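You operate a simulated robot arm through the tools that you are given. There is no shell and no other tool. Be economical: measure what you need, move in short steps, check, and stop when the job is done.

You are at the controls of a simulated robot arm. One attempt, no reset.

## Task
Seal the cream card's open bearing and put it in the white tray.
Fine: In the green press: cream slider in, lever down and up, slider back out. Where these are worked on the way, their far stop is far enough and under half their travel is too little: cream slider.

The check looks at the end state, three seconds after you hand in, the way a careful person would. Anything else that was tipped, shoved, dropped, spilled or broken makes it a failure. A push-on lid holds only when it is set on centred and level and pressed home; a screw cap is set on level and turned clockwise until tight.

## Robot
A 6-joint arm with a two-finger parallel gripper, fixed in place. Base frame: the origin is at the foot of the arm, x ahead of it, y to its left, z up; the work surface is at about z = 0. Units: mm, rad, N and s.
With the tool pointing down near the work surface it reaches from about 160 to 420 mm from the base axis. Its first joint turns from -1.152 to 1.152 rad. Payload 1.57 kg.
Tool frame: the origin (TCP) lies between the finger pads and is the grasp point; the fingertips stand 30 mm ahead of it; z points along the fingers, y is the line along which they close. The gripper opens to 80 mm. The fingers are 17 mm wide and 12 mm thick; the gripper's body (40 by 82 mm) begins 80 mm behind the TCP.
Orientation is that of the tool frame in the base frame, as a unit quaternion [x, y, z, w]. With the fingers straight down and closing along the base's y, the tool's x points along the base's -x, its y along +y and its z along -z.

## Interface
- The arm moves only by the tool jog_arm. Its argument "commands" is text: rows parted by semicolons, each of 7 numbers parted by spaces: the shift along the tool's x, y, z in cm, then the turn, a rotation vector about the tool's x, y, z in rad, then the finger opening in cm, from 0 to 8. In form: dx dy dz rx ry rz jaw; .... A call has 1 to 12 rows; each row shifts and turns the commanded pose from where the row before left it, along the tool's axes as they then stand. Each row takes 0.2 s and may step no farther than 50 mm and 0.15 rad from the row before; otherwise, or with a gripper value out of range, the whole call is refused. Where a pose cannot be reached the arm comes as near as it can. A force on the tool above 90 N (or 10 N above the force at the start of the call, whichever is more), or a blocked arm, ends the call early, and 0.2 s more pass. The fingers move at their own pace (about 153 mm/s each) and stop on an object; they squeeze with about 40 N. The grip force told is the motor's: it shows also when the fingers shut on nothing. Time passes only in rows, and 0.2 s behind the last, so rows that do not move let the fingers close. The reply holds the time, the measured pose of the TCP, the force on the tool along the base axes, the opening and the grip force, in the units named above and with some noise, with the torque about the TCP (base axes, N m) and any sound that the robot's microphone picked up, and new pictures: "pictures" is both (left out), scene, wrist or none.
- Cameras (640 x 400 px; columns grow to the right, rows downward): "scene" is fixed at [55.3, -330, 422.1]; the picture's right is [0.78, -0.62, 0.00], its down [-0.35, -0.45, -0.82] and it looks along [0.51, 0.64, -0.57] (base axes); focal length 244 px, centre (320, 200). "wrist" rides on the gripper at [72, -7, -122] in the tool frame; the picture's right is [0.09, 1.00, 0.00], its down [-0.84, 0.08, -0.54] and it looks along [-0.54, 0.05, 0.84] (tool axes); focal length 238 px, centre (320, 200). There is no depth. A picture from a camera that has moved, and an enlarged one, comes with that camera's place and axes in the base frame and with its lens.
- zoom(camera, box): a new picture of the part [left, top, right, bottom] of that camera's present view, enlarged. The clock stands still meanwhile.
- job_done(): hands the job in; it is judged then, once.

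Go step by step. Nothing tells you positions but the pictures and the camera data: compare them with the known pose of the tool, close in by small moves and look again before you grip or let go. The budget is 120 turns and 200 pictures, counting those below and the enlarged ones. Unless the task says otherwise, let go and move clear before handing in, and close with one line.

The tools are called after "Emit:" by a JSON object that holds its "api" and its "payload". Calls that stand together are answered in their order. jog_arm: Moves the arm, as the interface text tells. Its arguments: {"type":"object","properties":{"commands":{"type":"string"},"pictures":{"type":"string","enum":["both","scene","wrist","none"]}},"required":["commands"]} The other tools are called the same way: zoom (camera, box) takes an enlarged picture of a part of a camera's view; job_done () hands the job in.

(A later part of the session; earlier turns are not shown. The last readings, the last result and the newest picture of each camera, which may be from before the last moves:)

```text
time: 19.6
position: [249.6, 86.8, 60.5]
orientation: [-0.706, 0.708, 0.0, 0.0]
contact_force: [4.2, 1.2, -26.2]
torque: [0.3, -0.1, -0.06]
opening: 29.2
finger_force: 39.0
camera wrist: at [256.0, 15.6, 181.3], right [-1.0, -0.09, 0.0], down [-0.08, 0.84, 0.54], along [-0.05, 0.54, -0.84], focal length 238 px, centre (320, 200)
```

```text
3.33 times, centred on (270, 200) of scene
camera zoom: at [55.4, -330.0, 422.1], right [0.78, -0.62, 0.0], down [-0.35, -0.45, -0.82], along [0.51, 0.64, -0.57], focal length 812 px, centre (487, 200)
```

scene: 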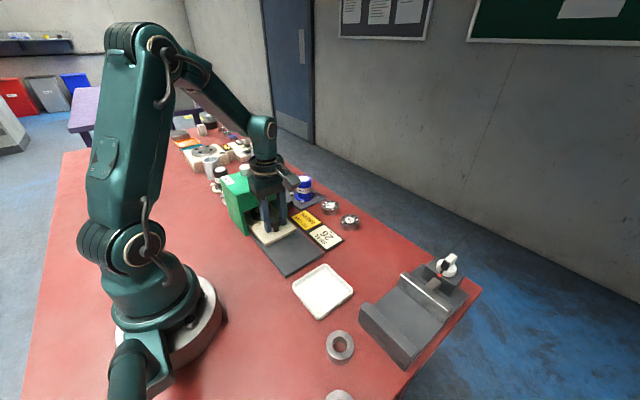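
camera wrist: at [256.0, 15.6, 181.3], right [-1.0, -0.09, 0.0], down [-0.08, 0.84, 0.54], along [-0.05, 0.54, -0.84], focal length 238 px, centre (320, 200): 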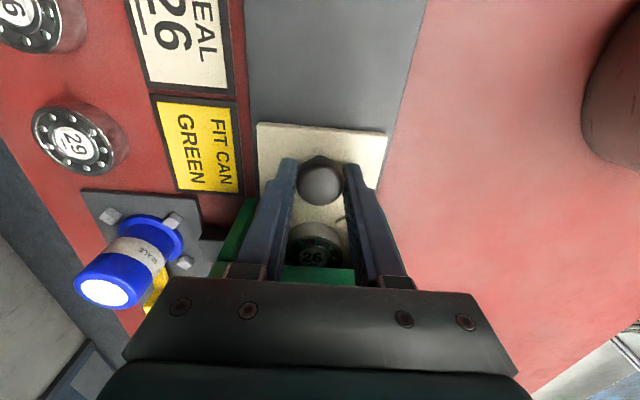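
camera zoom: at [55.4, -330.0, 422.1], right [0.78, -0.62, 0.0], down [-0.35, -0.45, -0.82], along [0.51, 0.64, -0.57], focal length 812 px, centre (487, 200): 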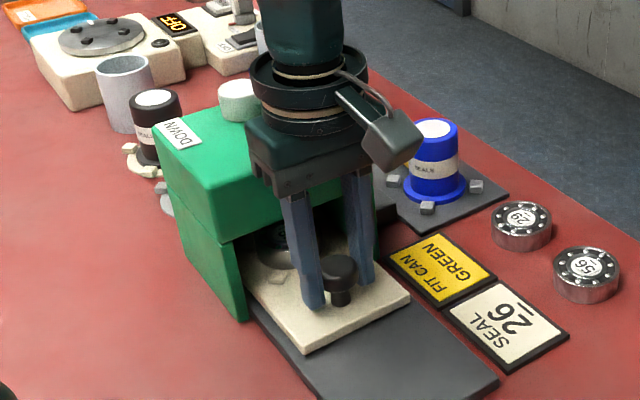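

Still moving freely. I'll continue to the far stop.

Emit:
{"api": "jog_arm", "payload": {"commands": "-1 0 0.04 0 0 0 2; -1 0 0 0 0 0 2; -0.8 0 0 0 0 0 2; 0 0 0 0 0 0 2"}}

Emit:
{"api": "zoom", "payload": {"camera": "scene", "box": [210, 140, 330, 260]}}

```text
time: 20.6
position: [251.7, 115.9, 61.2]
orientation: [0.707, -0.707, 0.001, -0.001]
contact_force: [-8.7, 1.8, 2.7]
torque: [-0.01, 0.2, -0.1]
opening: 28.2
finger_force: 4.6
camera wrist: at [256.8, 43.3, 182.1], right [-1.0, -0.09, 0.0], down [-0.08, 0.84, 0.54], along [-0.05, 0.54, -0.84], focal length 238 px, centre (320, 200)
```

scene: 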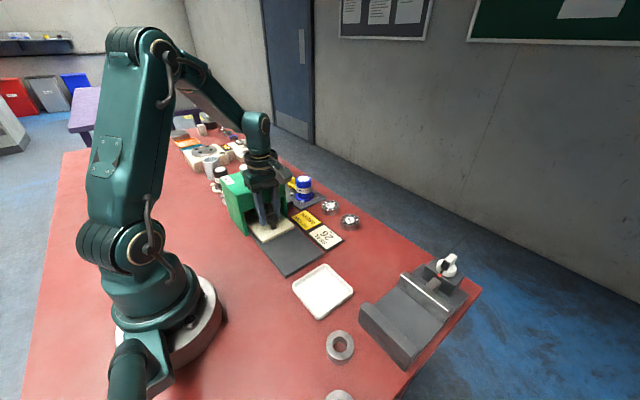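
wrist: 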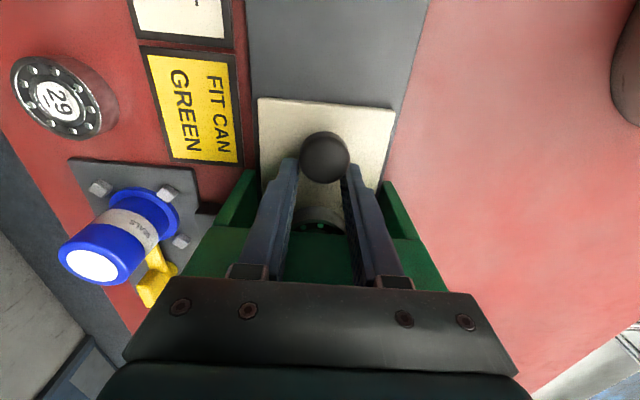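

```text
3.33 times, centred on (270, 200) of scene
camera zoom: at [55.3, -330.0, 422.1], right [0.78, -0.62, 0.0], down [-0.35, -0.45, -0.82], along [0.51, 0.64, -0.57], focal length 812 px, centre (487, 200)
```

zoom: 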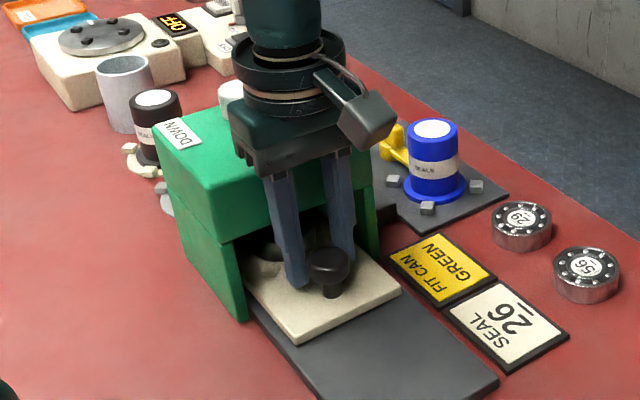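

The slider stopped with the knob at about y = 98 and the fingers slid past it. I'll open slightly, back up behind the knob, close and push to confirm it is at the stop.

Emit:
{"api": "jog_arm", "payload": {"commands": "0 0.2 0 0 0 0 4; 0 0 0 0 0 0 4; 2.5 0 0 0 0 0 4; 2.5 0 0 0 0 0 4; 0 0 0 0 0 0 0; 0 0 0 0 0 0 0; 0 0 0 0 0 0 0", "pictures": "wrist"}}

```text
time: 22.2
position: [248.9, 66.2, 62.5]
orientation: [0.707, -0.707, 0.001, -0.001]
contact_force: [0.5, 0.6, 0.5]
torque: [0.0, -0.01, -0.01]
opening: 0.1
finger_force: 21.3
camera wrist: at [254.7, -7.3, 182.4], right [-1.0, -0.09, 0.0], down [-0.08, 0.84, 0.54], along [-0.05, 0.54, -0.84], focal length 238 px, centre (320, 200)
```

wrist: 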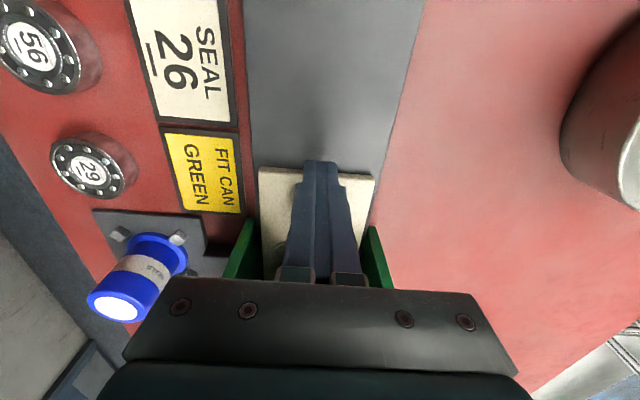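

Fingers are closed behind the knob. I'll push gently toward the stop.

Emit:
{"api": "jog_arm", "payload": {"commands": "-0.6 0 0 0 0 0 0; -0.4 0 0 0 0 0 0; -0.3 0 0 0 0 0 0; -0.3 0 0 0 0 0 0; -0.3 0 0 0 0 0 0; -0.3 0 0 0 0 0 0", "pictures": "wrist"}}

```text
time: 23.5
position: [248.8, 77.4, 60.4]
orientation: [0.71, -0.704, 0.007, 0.01]
contact_force: [1.5, -7.5, 2.0]
torque: [-0.08, -0.06, -0.07]
opening: 0.0
finger_force: 21.2
stopped in row 6: the force on the tool passed its limit at 95 N (the readings are from after the stop); the commanded pose is now the measured one
camera wrist: at [255.6, 8.2, 183.4], right [-0.99, -0.1, 0.01], down [-0.08, 0.85, 0.52], along [-0.06, 0.52, -0.85], focal length 238 px, centre (320, 200)
```

wrist: 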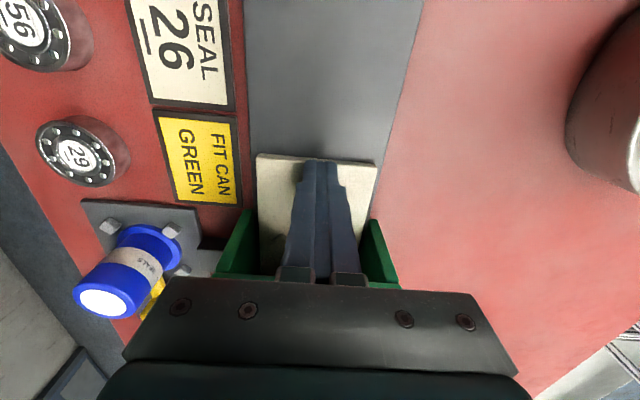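

The slider is hard against its far stop. I'll back off, straighten the small tilt, rise, and look at the lever.

Emit:
{"api": "jog_arm", "payload": {"commands": "1.5 0 0 0.004 -0.024 0.008 0; 0 0 -4 0 0 0 0; 0 0 -4.5 0 0 0 0; 0 0 -4.5 0 0 0 0; -2 0 -2.5 0 0 0 0; -2 0 0 0 0 0 0; 0 0 0 0 0 0 0"}}

Emit:
{"api": "zoom", "payload": {"camera": "scene", "box": [210, 140, 330, 260]}}

```text
time: 25.1
position: [249.8, 104.8, 216.3]
orientation: [-0.707, 0.707, 0.001, 0.001]
contact_force: [-0.2, -0.1, 0.1]
torque: [-0.02, 0.0, 0.0]
opening: 0.0
finger_force: 21.5
camera wrist: at [255.1, 31.3, 336.7], right [-1.0, -0.09, 0.0], down [-0.08, 0.84, 0.54], along [-0.05, 0.54, -0.84], focal length 238 px, centre (320, 200)
```

scene: 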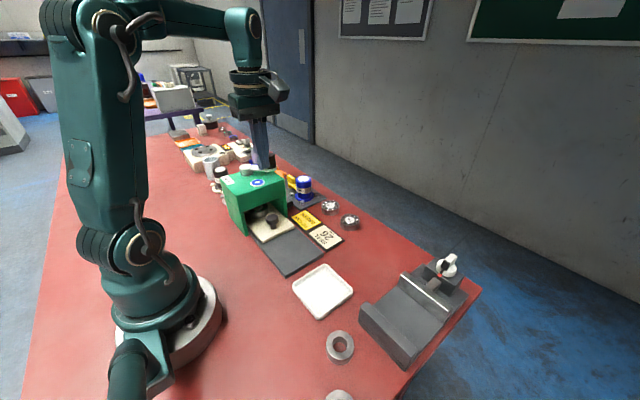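
wrist: 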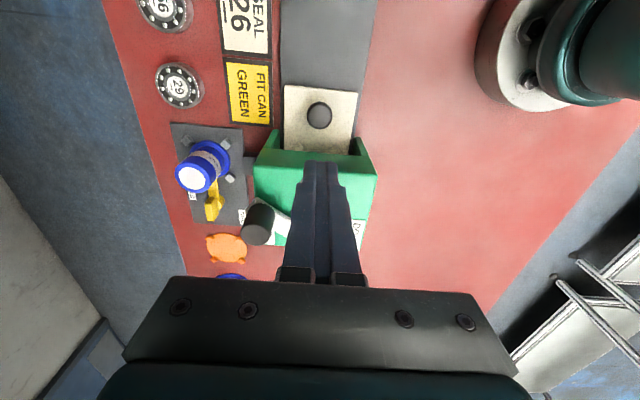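

```text
3.33 times, centred on (270, 200) of scene
camera zoom: at [55.3, -330.0, 422.1], right [0.78, -0.62, 0.0], down [-0.35, -0.45, -0.82], along [0.51, 0.64, -0.57], focal length 812 px, centre (487, 200)
```

zoom: 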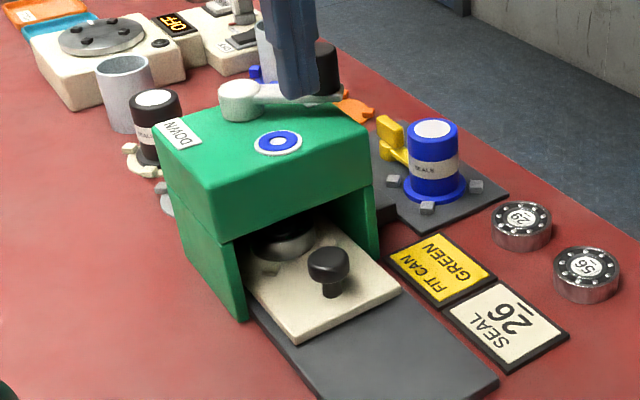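

I'll shift sideways to see the lever clear of the fingers.

Emit:
{"api": "jog_arm", "payload": {"commands": "-2 4 0 0 0 0 0; -2 4 0 0 0 0 0; 0 0 0 0 0 0 0"}}

Emit:
{"api": "zoom", "payload": {"camera": "scene", "box": [220, 140, 300, 200]}}

Emit:
{"api": "zoom", "payload": {"camera": "wrist", "box": [120, 80, 320, 280]}}

```text
time: 25.9
position: [168.3, 142.3, 215.8]
orientation: [-0.706, 0.708, -0.001, 0.001]
contact_force: [-0.1, 0.0, 0.3]
torque: [0.02, -0.03, -0.04]
opening: 0.1
finger_force: 21.3
camera wrist: at [175.1, 70.3, 334.9], right [-1.0, -0.09, 0.0], down [-0.08, 0.84, 0.54], along [-0.05, 0.54, -0.84], focal length 238 px, centre (320, 200)
```

scene: 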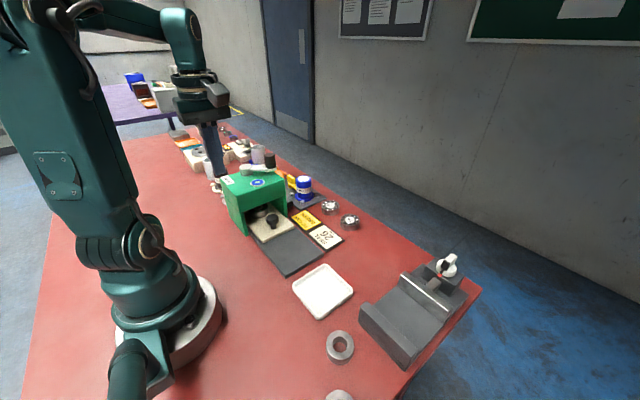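
wrist: 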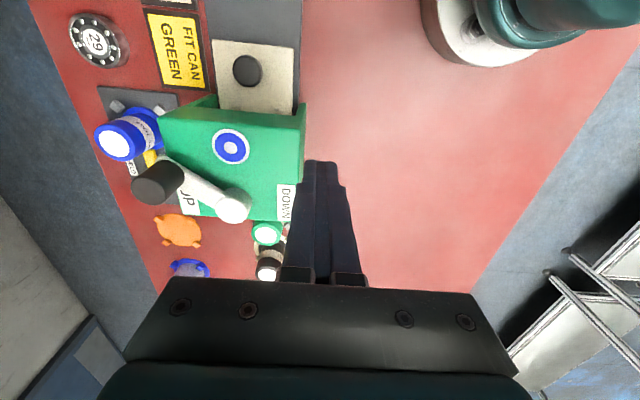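

```text
6.67 times, centred on (260, 170) of scene
camera zoom: at [55.3, -330.0, 422.1], right [0.78, -0.62, 0.0], down [-0.35, -0.45, -0.82], along [0.51, 0.64, -0.57], focal length 1625 px, centre (720, 400)
```

zoom: 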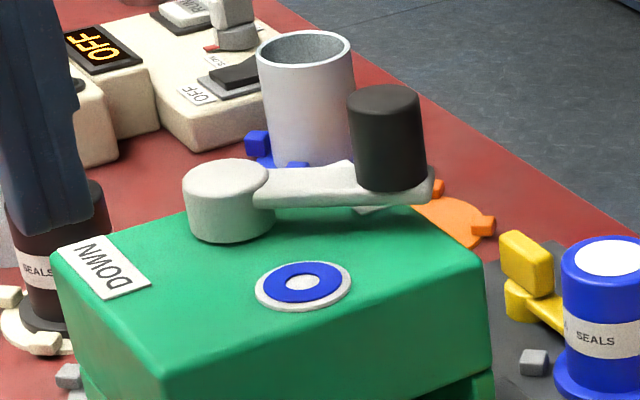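

```text
2.00 times, centred on (220, 180) of wrist
camera zoom: at [175.1, 70.3, 334.9], right [-1.0, -0.09, 0.0], down [-0.08, 0.84, 0.54], along [-0.05, 0.54, -0.84], focal length 477 px, centre (520, 240)
```

zoom: 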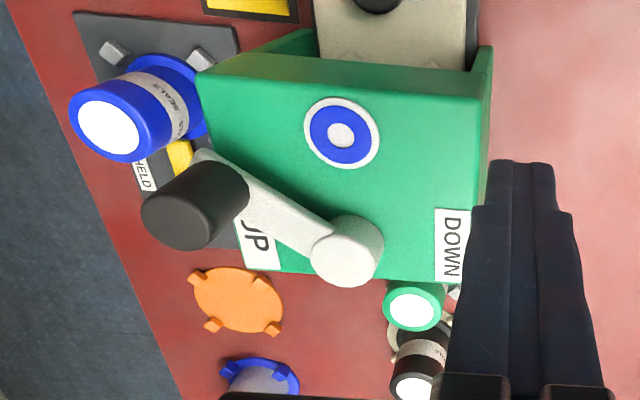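

The lever swings about a vertical pivot at about (246, 204), from UP on the +x side to DOWN on the -x side. I put its black knob at about (302, 178), top z about 168. I'll move above the knob.

Emit:
{"api": "jog_arm", "payload": {"commands": "-1.2 -4.4 0 0 0 0 6.5; -1.2 -4.5 0 0 0 0 6.5; -1.1 -4.5 0 0 0 0 6.5; 0 0 0 0 0 0 6.5"}}

Emit:
{"api": "zoom", "payload": {"camera": "scene", "box": [220, 120, 320, 200]}}

```text
time: 26.9
position: [301.3, 176.0, 215.9]
orientation: [-0.706, 0.708, 0.0, 0.001]
contact_force: [1.3, -0.3, -0.2]
torque: [0.01, 0.0, -0.01]
opening: 64.9
finger_force: 0.0
camera wrist: at [307.6, 104.8, 337.6], right [-1.0, -0.09, 0.0], down [-0.08, 0.84, 0.54], along [-0.05, 0.54, -0.84], focal length 238 px, centre (320, 200)
```

scene: 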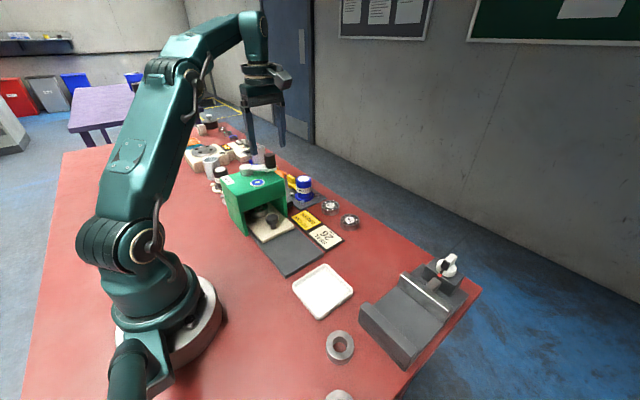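
wrist: 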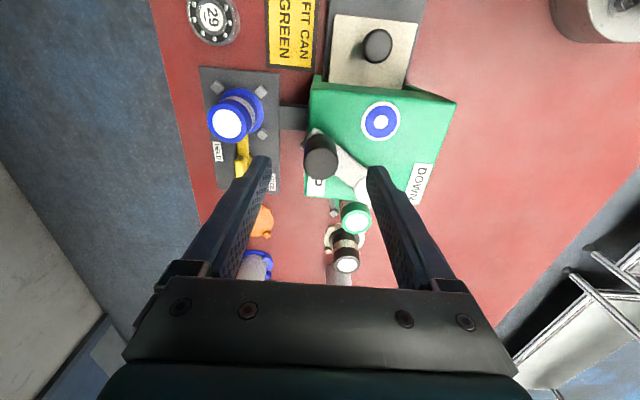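

```text
5.00 times, centred on (270, 160) of scene
camera zoom: at [55.3, -330.0, 422.1], right [0.78, -0.62, 0.0], down [-0.35, -0.45, -0.82], along [0.51, 0.64, -0.57], focal length 1219 px, centre (570, 400)
```

zoom: 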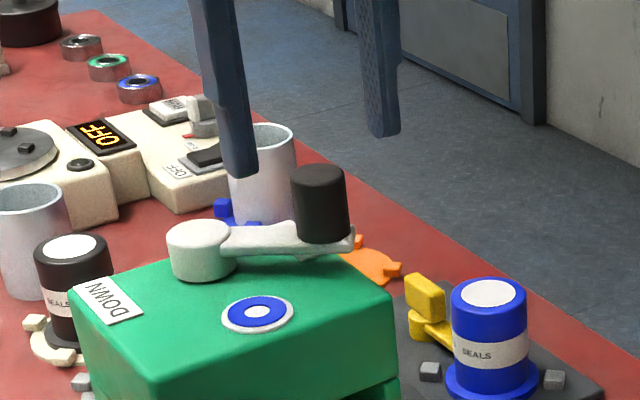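

The knob is at (301, 176), directly under the tool. I'll lower to its height and close.

Emit:
{"api": "jog_arm", "payload": {"commands": "0 0 2 0 0 0 6.5; 0 0 1.7 0 0 0 6.5; 0 0 0 0 0 0 6.5"}}

Emit:
{"api": "zoom", "payload": {"camera": "scene", "box": [220, 120, 320, 200]}}

```text
time: 27.7
position: [302.2, 177.7, 181.0]
orientation: [-0.706, 0.708, 0.0, 0.002]
contact_force: [0.9, -0.6, -0.2]
torque: [0.02, 0.0, 0.05]
opening: 65.1
finger_force: 0.0
camera wrist: at [307.8, 105.4, 300.6], right [-1.0, -0.09, 0.0], down [-0.08, 0.84, 0.54], along [-0.05, 0.54, -0.84], focal length 238 px, centre (320, 200)
```

scene: 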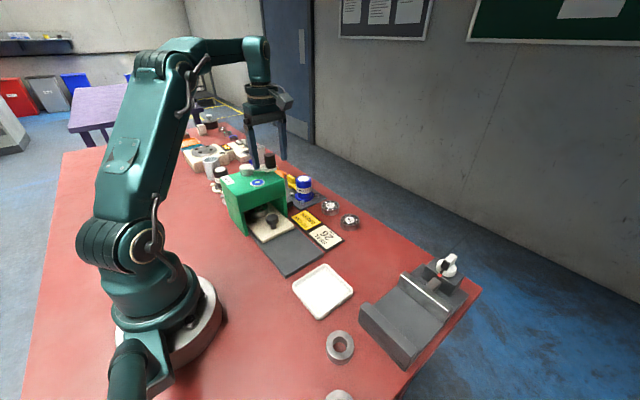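
wrist: 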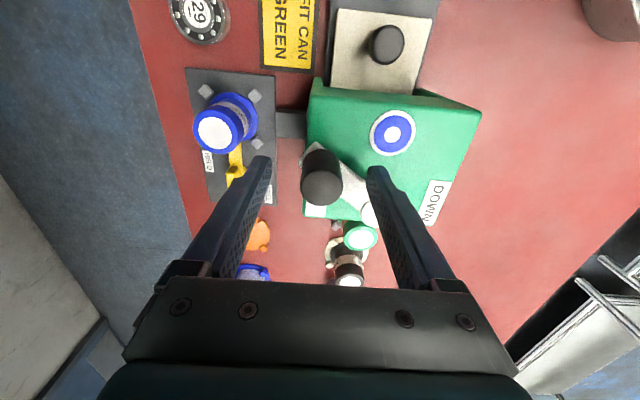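

```text
5.00 times, centred on (270, 160) of scene
camera zoom: at [55.3, -330.0, 422.1], right [0.78, -0.62, 0.0], down [-0.35, -0.45, -0.82], along [0.51, 0.64, -0.57], focal length 1219 px, centre (570, 400)
```

zoom: 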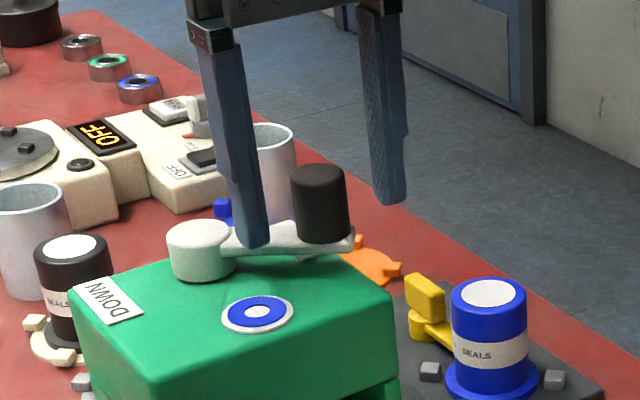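

The fingers are beside the knob. I'll close on it.

Emit:
{"api": "jog_arm", "payload": {"commands": "-0.2 0.1 0.2 0 0 0 5; 0 0 0 0 0 0 2; 0 0 0 0 0 0 2; 0 0 0 0 0 0 2", "pictures": "wrist"}}

Emit:
{"api": "zoom", "payload": {"camera": "scene", "box": [220, 120, 320, 200]}}

```text
time: 28.7
position: [299.6, 179.9, 176.8]
orientation: [-0.706, 0.708, 0.0, 0.0]
contact_force: [-5.6, -2.7, 3.8]
torque: [0.22, 0.14, 0.13]
opening: 25.1
finger_force: 37.0
camera wrist: at [307.0, 107.4, 298.7], right [-1.0, -0.09, 0.0], down [-0.08, 0.84, 0.54], along [-0.05, 0.54, -0.84], focal length 238 px, centre (320, 200)
```

wrist: 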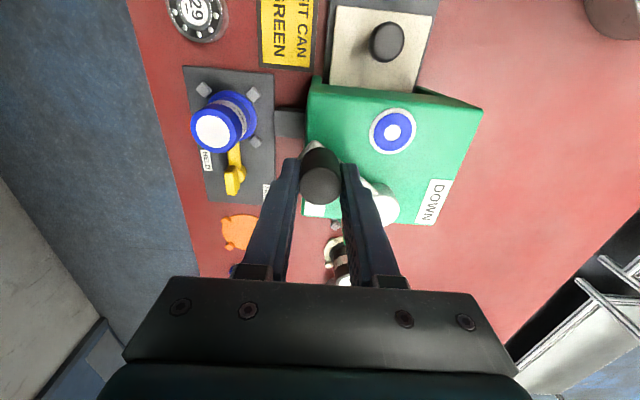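

```text
5.00 times, centred on (270, 160) of scene
camera zoom: at [55.3, -330.0, 422.1], right [0.78, -0.62, 0.0], down [-0.35, -0.45, -0.82], along [0.51, 0.64, -0.57], focal length 1219 px, centre (570, 400)
```

zoom: 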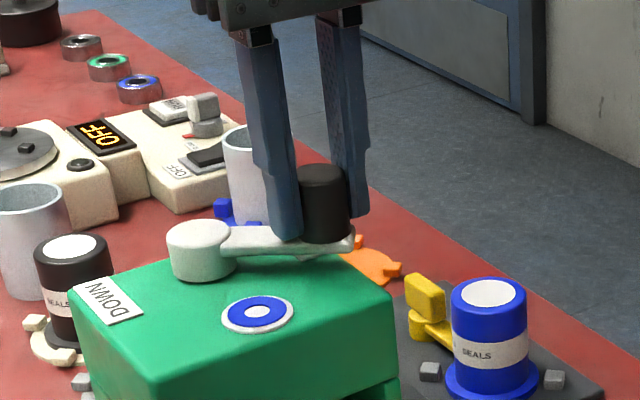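

The knob is gripped at (299.5, 180). I'll follow the arc about the pivot (246.7, 206), radius 59, starting with three steps.

Emit:
{"api": "jog_arm", "payload": {"commands": "0.88 0.53 0 0 0 0 2; 0.77 0.67 0 0 0 0 2; 0.65 0.8 0 0 0 0 2; 0 0 0 0 0 0 2", "pictures": "wrist"}}

Emit:
{"api": "zoom", "payload": {"camera": "scene", "box": [220, 120, 320, 200]}}

```text
time: 29.7
position: [281.0, 155.6, 177.5]
orientation: [0.707, -0.707, 0.001, 0.0]
contact_force: [2.6, 2.4, 3.0]
torque: [0.74, 0.5, -0.18]
opening: 25.9
finger_force: 37.4
camera wrist: at [287.4, 84.7, 298.8], right [-1.0, -0.09, 0.0], down [-0.08, 0.84, 0.54], along [-0.05, 0.54, -0.84], focal length 238 px, centre (320, 200)
```

wrist: 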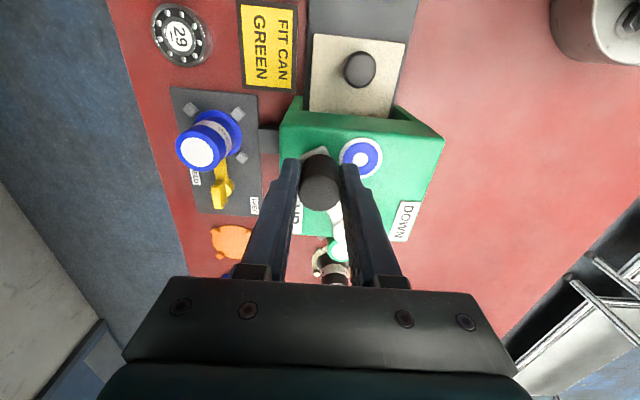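

```text
5.00 times, centred on (270, 160) of scene
camera zoom: at [55.3, -330.0, 422.1], right [0.78, -0.62, 0.0], down [-0.35, -0.45, -0.82], along [0.51, 0.64, -0.57], focal length 1219 px, centre (570, 400)
```

zoom: 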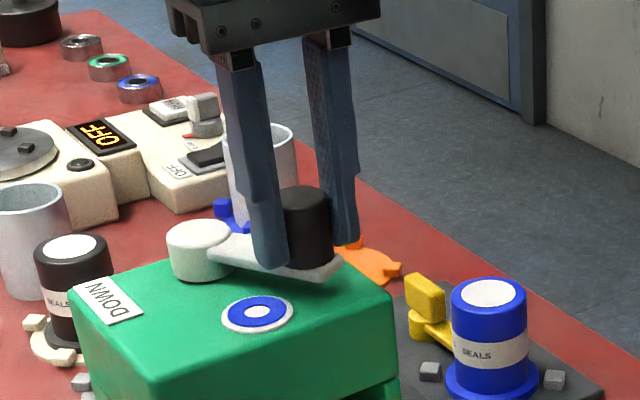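

The lever follows smoothly. I'll continue along the arc.

Emit:
{"api": "jog_arm", "payload": {"commands": "0.5 0.9 0 0 0 0 2; 0.33 0.97 0 0 0 0 2; 0.17 1.02 0 0 0 0 2; -0.02 1.03 0 0 0 0 2; -0.2 1.01 0 0 0 0 2; -0.37 0.96 0 0 0 0 2; 0 0 0 0 0 0 2", "pictures": "wrist"}}

Emit:
{"api": "zoom", "payload": {"camera": "scene", "box": [220, 120, 320, 200]}}

```text
time: 31.3
position: [225.7, 152.6, 179.7]
orientation: [0.708, -0.706, 0.003, -0.004]
contact_force: [26.0, -7.7, 6.7]
torque: [-0.08, -0.34, -0.1]
opening: 43.3
finger_force: 12.6
camera wrist: at [229.6, 80.1, 300.0], right [-1.0, -0.09, -0.01], down [-0.08, 0.84, 0.54], along [-0.04, 0.54, -0.84], focal length 238 px, centre (320, 200)
```

wrist: 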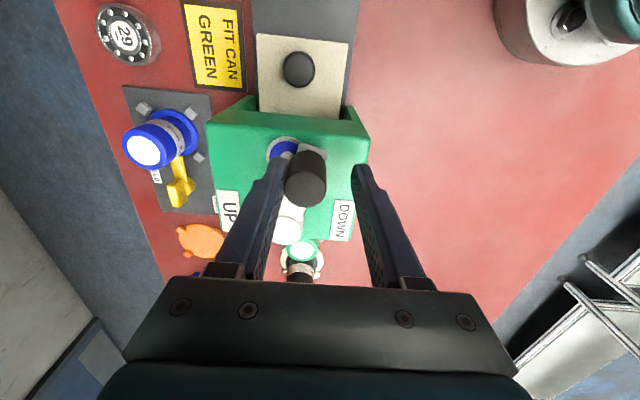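

```text
5.00 times, centred on (270, 160) of scene
camera zoom: at [55.3, -330.0, 422.1], right [0.78, -0.62, 0.0], down [-0.35, -0.45, -0.82], along [0.51, 0.64, -0.57], focal length 1219 px, centre (570, 400)
```

zoom: 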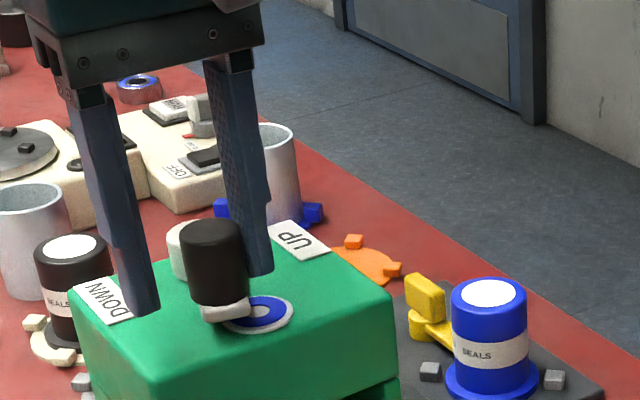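

Past about -105° the load spread the fingers. I'll release, rise, close the fingers and check where the lever rests before pushing it with rigid fingers.

Emit:
{"api": "jog_arm", "payload": {"commands": "0 -0.3 0 0 0 0 5.5; 0 0 0 0 0 0 6; 0 0 -2.5 0 0 0 6; 1 -3.5 -1.5 0 0 0 0; 0 0 0 0 0 0 0; 0 0 0 0 0 0 0", "pictures": "wrist"}}

Emit:
{"api": "zoom", "payload": {"camera": "scene", "box": [220, 120, 320, 200]}}

Emit:
{"api": "zoom", "payload": {"camera": "wrist", "box": [220, 80, 400, 260]}}

```text
time: 32.7
position: [260.4, 140.9, 218.0]
orientation: [-0.707, 0.707, 0.0, 0.001]
contact_force: [-0.2, 0.0, -0.1]
torque: [0.0, 0.01, 0.01]
opening: 0.0
finger_force: 21.3
camera wrist: at [266.6, 69.4, 339.4], right [-1.0, -0.09, 0.0], down [-0.08, 0.84, 0.54], along [-0.05, 0.54, -0.84], focal length 238 px, centre (320, 200)
```

wrist: 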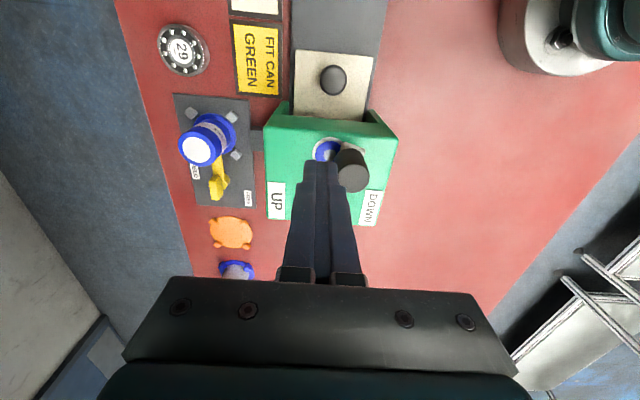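

```text
5.00 times, centred on (270, 160) of scene
camera zoom: at [55.3, -330.0, 422.1], right [0.78, -0.62, 0.0], down [-0.35, -0.45, -0.82], along [0.51, 0.64, -0.57], focal length 1219 px, centre (570, 400)
```

zoom: 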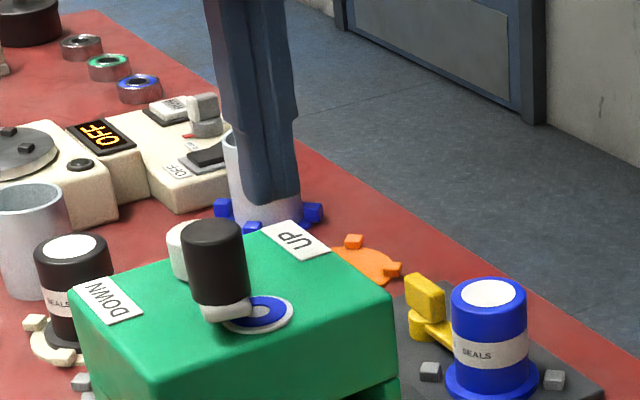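

```text
2.22 times, centred on (310, 170) of wrist
camera zoom: at [266.6, 69.4, 339.4], right [-1.0, -0.09, 0.0], down [-0.08, 0.84, 0.54], along [-0.05, 0.54, -0.84], focal length 530 px, centre (342, 267)
```

zoom: 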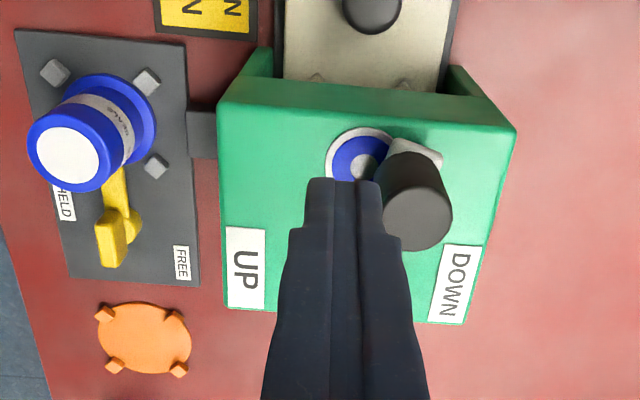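

The lever stayed where I left it, with the knob at about (230, 157). I'll turn the tool 40° so the closed fingers' face points along the push, then get behind the knob and descend.

Emit:
{"api": "jog_arm", "payload": {"commands": "0 0 0 0 0 0.14 0; 0 0 0 0 0 0.14 0; 0 0 0 0 0 0.14 0; 0 0 0 0 0 0.14 0; 0 0 0 0 0 0.14 0; 0.69 0.2 1 0 0 0 0; 0 0 0 0 0 0 0", "pictures": "wrist"}}

Emit:
{"api": "zoom", "payload": {"camera": "scene", "box": [220, 120, 320, 200]}}

```text
time: 34.3
position: [253.2, 139.9, 208.0]
orientation: [-0.421, 0.907, 0.0, 0.0]
contact_force: [0.1, -0.6, 0.5]
torque: [0.01, -0.02, 0.01]
opening: 0.0
finger_force: 20.9
camera wrist: at [211.9, 79.1, 328.3], right [-0.82, 0.57, 0.0], down [0.48, 0.69, 0.54], along [0.31, 0.45, -0.84], focal length 238 px, centre (320, 200)
```

wrist: 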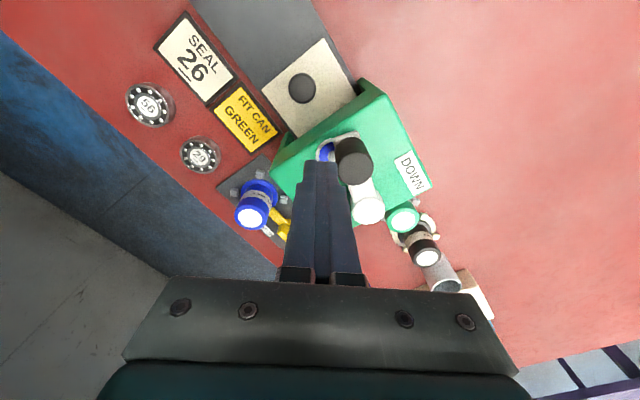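

```text
5.00 times, centred on (270, 160) of scene
camera zoom: at [55.3, -330.0, 422.1], right [0.78, -0.62, 0.0], down [-0.35, -0.45, -0.82], along [0.51, 0.64, -0.57], focal length 1219 px, centre (570, 400)
```

zoom: 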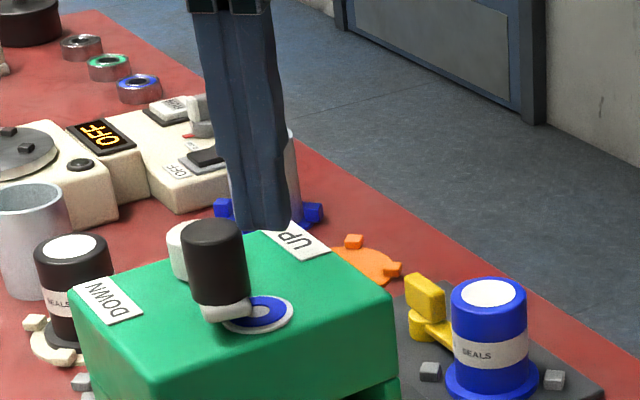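

The knob centre is about (231, 154). I'll back off 3 mm more and descend.

Emit:
{"api": "jog_arm", "payload": {"commands": "0 -0.4 1 0 0 0 0; 0 0 2 0 0 0 0; 0 0 0 0 0 0 0", "pictures": "wrist"}}

Emit:
{"api": "zoom", "payload": {"camera": "scene", "box": [220, 120, 320, 200]}}

```text
time: 35.1
position: [256.8, 133.8, 176.8]
orientation: [-0.421, 0.907, 0.0, 0.001]
contact_force: [0.4, -0.2, 0.1]
torque: [-0.02, -0.01, -0.01]
opening: 0.0
finger_force: 21.6
camera wrist: at [215.0, 76.0, 297.9], right [-0.82, 0.57, 0.0], down [0.48, 0.69, 0.54], along [0.31, 0.45, -0.84], focal length 238 px, centre (320, 200)
```

wrist: 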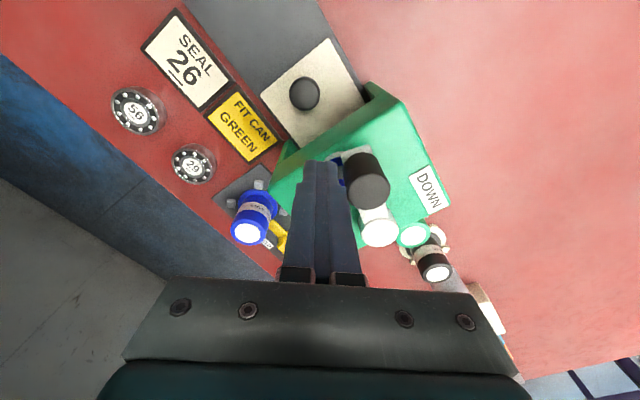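

```text
5.00 times, centred on (270, 160) of scene
camera zoom: at [55.3, -330.0, 422.1], right [0.78, -0.62, 0.0], down [-0.35, -0.45, -0.82], along [0.51, 0.64, -0.57], focal length 1219 px, centre (570, 400)
```

zoom: 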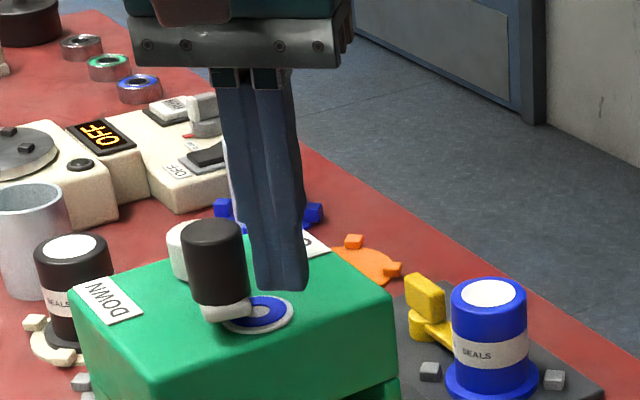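

The fingers stand behind the knob. I'll push along the arc.

Emit:
{"api": "jog_arm", "payload": {"commands": "0.1 0.82 0 0 0 0 0; 0.2 0.35 0 0 0 0 0; 0.2 0.35 0 0 0 0 0; 0.09 0.5 0 0 0 0 0; 0.09 0.5 0 0 0 0 0; 0 0.5 0 0 0 0 0; 0 0.5 0 0 0 0 0", "pictures": "wrist"}}

Emit:
{"api": "zoom", "payload": {"camera": "scene", "box": [220, 120, 320, 200]}}

```text
time: 36.1
position: [250.6, 139.5, 179.7]
orientation: [-0.421, 0.907, -0.014, 0.015]
contact_force: [21.9, -6.9, -8.1]
torque: [-0.04, -0.13, -0.04]
opening: 0.0
finger_force: 21.7
stopped in row 4: the force on the tool passed its limit at 94 N (the readings are from after the stop); the commanded pose is now the measured one
camera wrist: at [204.0, 80.6, 298.5], right [-0.82, 0.57, -0.04], down [0.46, 0.7, 0.55], along [0.34, 0.43, -0.83], focal length 238 px, centre (320, 200)
```

wrist: 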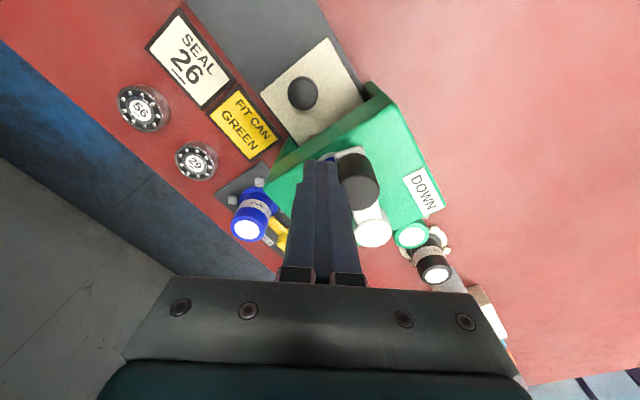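

```text
5.00 times, centred on (270, 160) of scene
camera zoom: at [55.3, -330.0, 422.1], right [0.78, -0.62, 0.0], down [-0.35, -0.45, -0.82], along [0.51, 0.64, -0.57], focal length 1219 px, centre (570, 400)
```

zoom: 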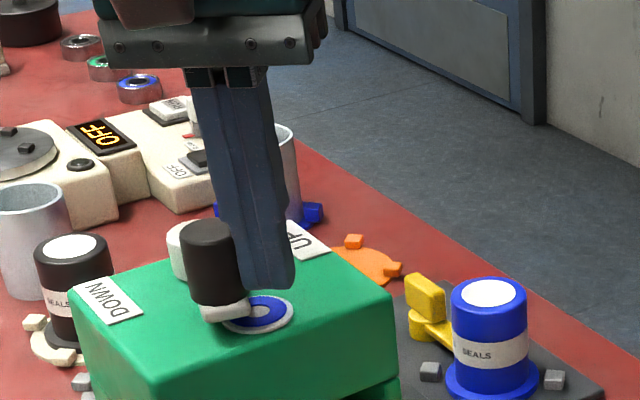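

94 N gave no more travel, so the lever seems to be at its stop after about 80°. I'll look under the press roof at the bearing.

Emit:
{"api": "zoom", "payload": {"camera": "scene", "box": [240, 190, 300, 245]}}

Emit:
{"api": "jog_arm", "payload": {"commands": "0 -0.6 0 0.03 -0.028 0 0; 0 0 -3 0 0 0 0; 0 0 -2 0 0 0 0; 0 0 0 0 0 0 0"}}

```text
7.27 times, centred on (270, 218) of scene
camera zoom: at [55.3, -330.0, 422.1], right [0.78, -0.62, 0.0], down [-0.35, -0.45, -0.82], along [0.51, 0.64, -0.57], focal length 1772 px, centre (684, 73)
```

zoom: 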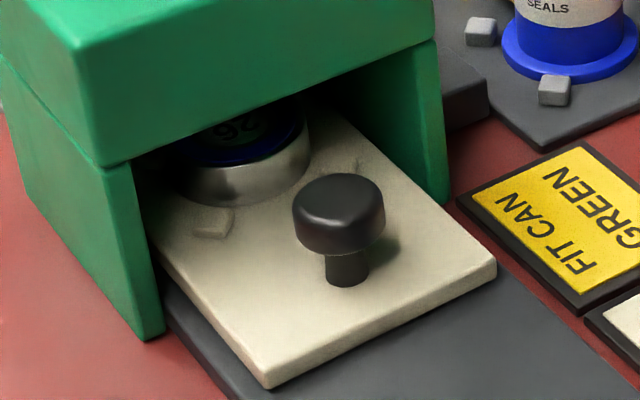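

```text
time: 37.1
position: [250.3, 136.0, 228.8]
orientation: [-0.421, 0.906, -0.019, 0.032]
contact_force: [-0.2, 0.2, 0.5]
torque: [0.02, 0.03, -0.01]
opening: 0.1
finger_force: 21.7
camera wrist: at [198.9, 77.8, 346.8], right [-0.82, 0.57, -0.06], down [0.44, 0.69, 0.57], along [0.37, 0.44, -0.82], focal length 238 px, centre (320, 200)
```

scene: 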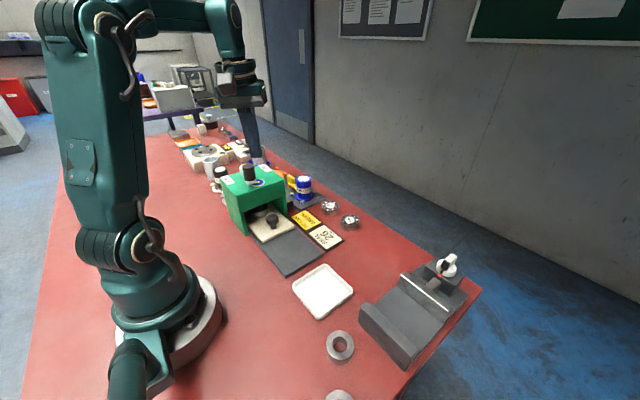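
wrist: 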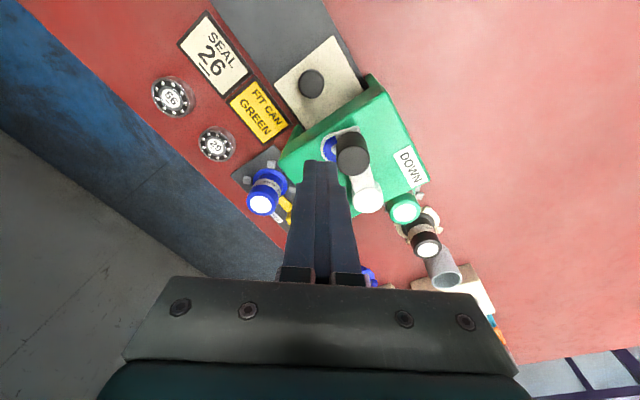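

Under the roof the bearing now carries a blue seal, so the press has done its work. I'll square the tool and grip the lever knob again to swing it back to UP.

Emit:
{"api": "jog_arm", "payload": {"commands": "0 0 0 -0.061 0.042 0 0; 0 0 0 0 0 -0.14 4; 0 0 0 0 0 -0.14 6.5; 0 0 0 0 0 -0.14 6.5; 0 0 0 0 0 -0.14 6.5; 0 0 0 0 0 -0.14 6.5; -1.7 2 0 0 0 0 6.5; 0 0 0 0 0 0 6.5"}}

Emit:
{"api": "zoom", "payload": {"camera": "scene", "box": [220, 120, 320, 200]}}

```text
time: 38.9
position: [229.1, 154.7, 229.2]
orientation: [0.707, -0.707, -0.001, 0.0]
contact_force: [-0.4, -0.2, 0.1]
torque: [-0.03, -0.02, 0.01]
opening: 65.0
finger_force: 0.0
camera wrist: at [236.0, 82.0, 350.9], right [-1.0, -0.09, 0.0], down [-0.08, 0.84, 0.54], along [-0.05, 0.54, -0.84], focal length 238 px, centre (320, 200)
```

scene: 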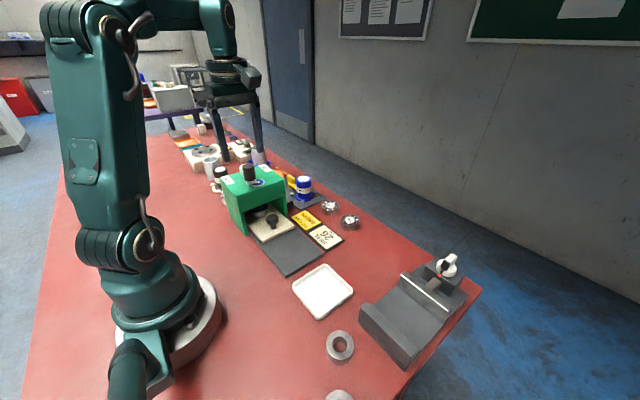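
wrist: 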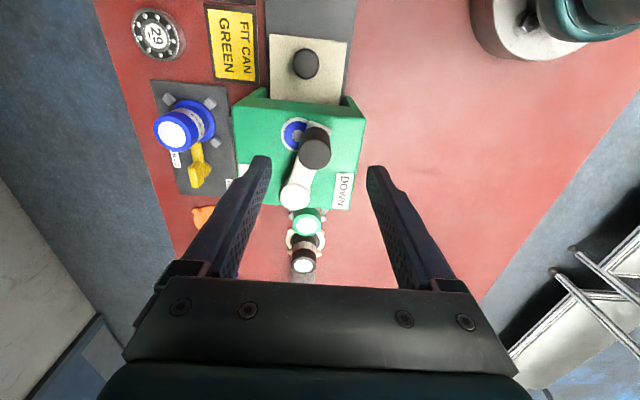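

```text
5.00 times, centred on (270, 160) of scene
camera zoom: at [55.3, -330.0, 422.1], right [0.78, -0.62, 0.0], down [-0.35, -0.45, -0.82], along [0.51, 0.64, -0.57], focal length 1219 px, centre (570, 400)
```

zoom: 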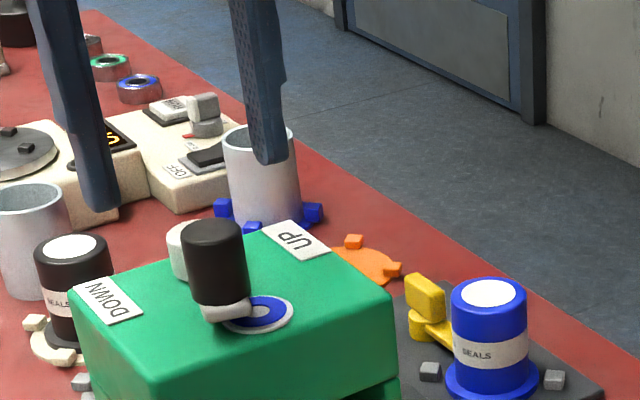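

The knob is at about (232, 155). I'll lower and grip it.

Emit:
{"api": "jog_arm", "payload": {"commands": "0 -0.3 2.5 0 0 0 6.5; 0 0 2.6 0 0 0 6.5; 0 0 0 0 0 0 3; 0 0 0 0 0 0 2; 0 0 0 0 0 0 2; 0 0 0 0 0 0 2", "pictures": "wrist"}}

Emit:
{"api": "zoom", "payload": {"camera": "scene", "box": [220, 120, 320, 200]}}

```text
time: 40.3
position: [232.9, 153.6, 177.3]
orientation: [0.708, -0.707, 0.0, 0.0]
contact_force: [12.2, 0.7, -12.2]
torque: [0.15, -0.13, 0.04]
opening: 25.4
finger_force: 36.8
camera wrist: at [239.8, 81.6, 298.2], right [-1.0, -0.09, 0.0], down [-0.08, 0.84, 0.54], along [-0.05, 0.54, -0.84], focal length 238 px, centre (320, 200)
```

wrist: 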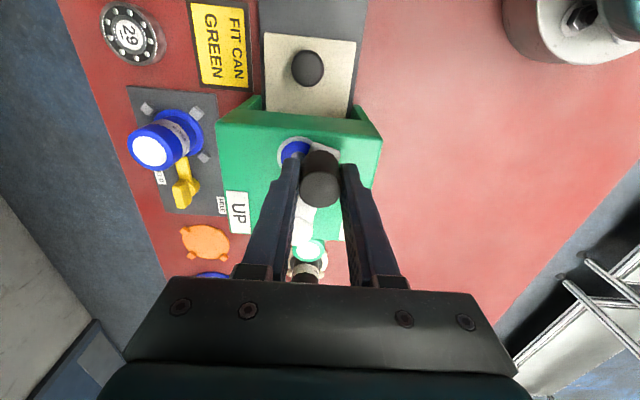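

```text
5.00 times, centred on (270, 160) of scene
camera zoom: at [55.4, -330.0, 422.1], right [0.78, -0.62, 0.0], down [-0.35, -0.45, -0.82], along [0.51, 0.64, -0.57], focal length 1219 px, centre (570, 400)
```

zoom: 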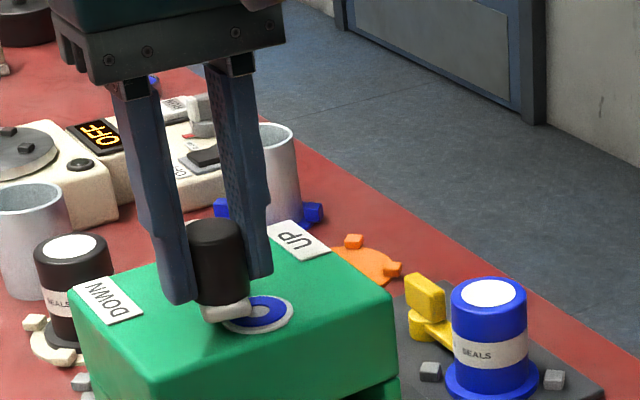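

Gripped. I'll swing the lever back along the arc toward UP.

Emit:
{"api": "jog_arm", "payload": {"commands": "0.16 -1 0 0 0 0 2; -0.02 -1.01 0 0 0 0 2; -0.19 -0.99 0 0 0 0 2; -0.37 -0.94 0 0 0 0 2; -0.52 -0.87 0 0 0 0 2; -0.66 -0.76 0 0 0 0 2; 0 0 0 0 0 0 2", "pictures": "wrist"}}

Emit:
{"api": "zoom", "payload": {"camera": "scene", "box": [220, 120, 320, 200]}}

```text
time: 41.9
position: [289.2, 168.6, 177.1]
orientation: [-0.706, 0.708, 0.0, 0.0]
contact_force: [-1.0, -4.6, 5.8]
torque: [-0.24, 0.69, 0.18]
opening: 26.2
finger_force: 37.4
camera wrist: at [294.4, 97.4, 298.8], right [-1.0, -0.09, 0.0], down [-0.08, 0.84, 0.54], along [-0.05, 0.54, -0.84], focal length 238 px, centre (320, 200)
```

wrist: 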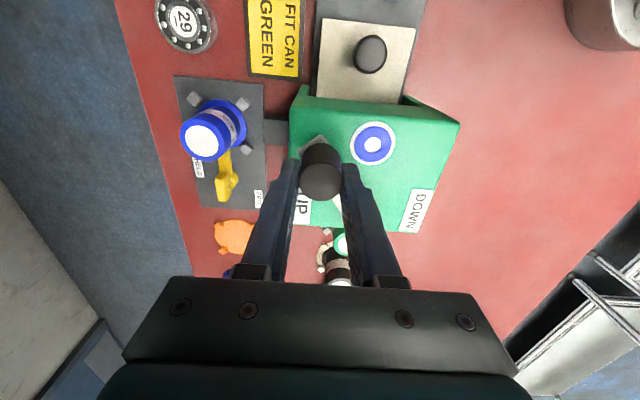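

```text
5.00 times, centred on (270, 160) of scene
camera zoom: at [55.3, -330.0, 422.1], right [0.78, -0.62, 0.0], down [-0.35, -0.45, -0.82], along [0.51, 0.64, -0.57], focal length 1219 px, centre (570, 400)
```

zoom: 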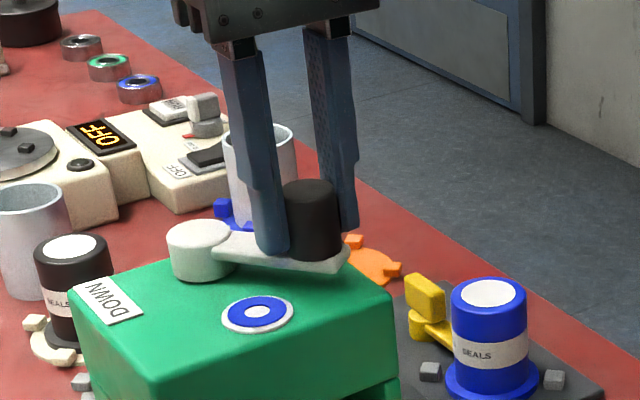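

The lever follows. I'll finish the swing to UP.

Emit:
{"api": "jog_arm", "payload": {"commands": "-0.75 -0.6 0 0 0 0 2; -0.7 -0.4 0 0 0 0 2; -0.35 -0.15 0 0 0 0 2; -0.3 -0.1 0 0 0 0 2; 0 0 0 0 0 0 2", "pictures": "wrist"}}

Emit:
{"api": "zoom", "payload": {"camera": "scene", "box": [220, 120, 320, 200]}}

```text
time: 43.1
position: [302.1, 186.9, 178.2]
orientation: [-0.706, 0.708, -0.003, -0.005]
contact_force: [-4.3, -32.1, 8.9]
torque: [-0.37, -0.09, 0.04]
opening: 25.7
finger_force: 37.2
camera wrist: at [307.4, 116.7, 299.1], right [-1.0, -0.09, 0.0], down [-0.07, 0.84, 0.53], along [-0.05, 0.53, -0.85], focal length 238 px, centre (320, 200)
```

wrist: 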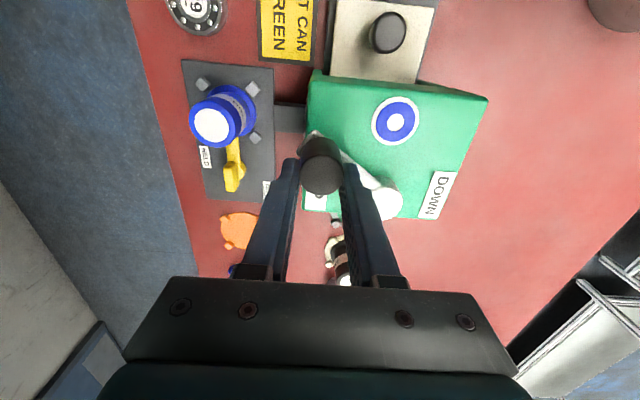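

```text
5.00 times, centred on (270, 160) of scene
camera zoom: at [55.3, -330.1, 422.1], right [0.78, -0.62, 0.0], down [-0.35, -0.45, -0.82], along [0.51, 0.64, -0.57], focal length 1219 px, centre (570, 400)
```

zoom: 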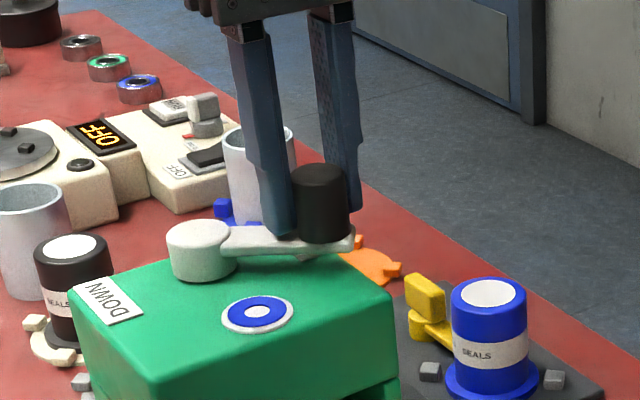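

The lever is back at UP against its stop. I'll release, rise, and go above the slider knob.

Emit:
{"api": "jog_arm", "payload": {"commands": "0.3 0 0 0 0 0 5; 0 0 0 0 0 0 6; 0 0 -3 0 0 0 6; 2.8 1.7 -1.5 0 0 0 6; 2.8 1.7 0 0 0 0 6; 2.6 1.7 0 0 0 0 6; 0 0 0 0 0 0 6"}}

Emit:
{"api": "zoom", "payload": {"camera": "scene", "box": [210, 140, 330, 260]}}

```text
time: 44.7
position: [248.6, 106.0, 219.4]
orientation: [-0.707, 0.707, 0.0, 0.0]
contact_force: [-0.6, 0.7, -0.4]
torque: [-0.03, 0.02, 0.02]
opening: 60.1
finger_force: 0.1
camera wrist: at [256.0, 33.4, 341.2], right [-1.0, -0.09, 0.0], down [-0.08, 0.84, 0.54], along [-0.05, 0.54, -0.84], focal length 238 px, centre (320, 200)
```

scene: 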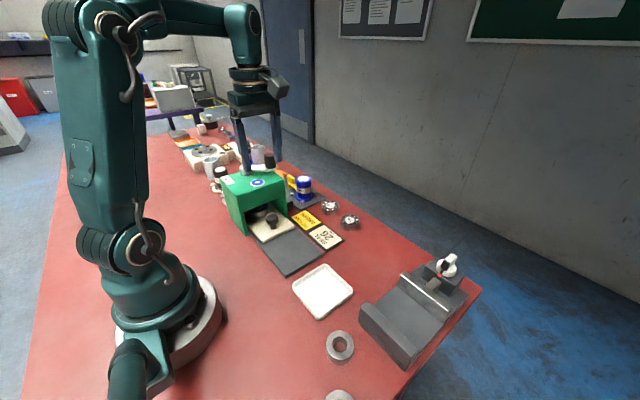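
wrist: 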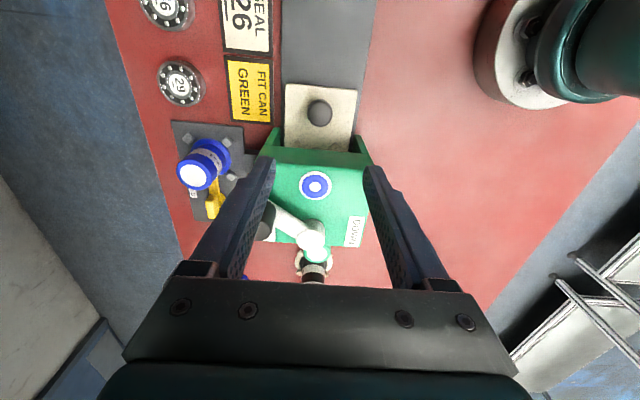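

```text
3.33 times, centred on (270, 200) of scene
camera zoom: at [55.3, -330.0, 422.1], right [0.78, -0.62, 0.0], down [-0.35, -0.45, -0.82], along [0.51, 0.64, -0.57], focal length 812 px, centre (487, 200)
```

zoom: 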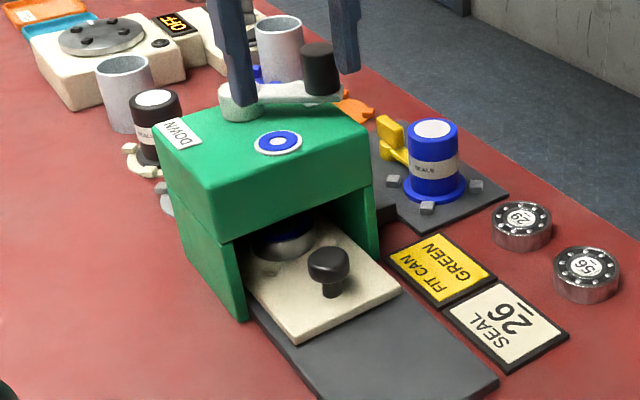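

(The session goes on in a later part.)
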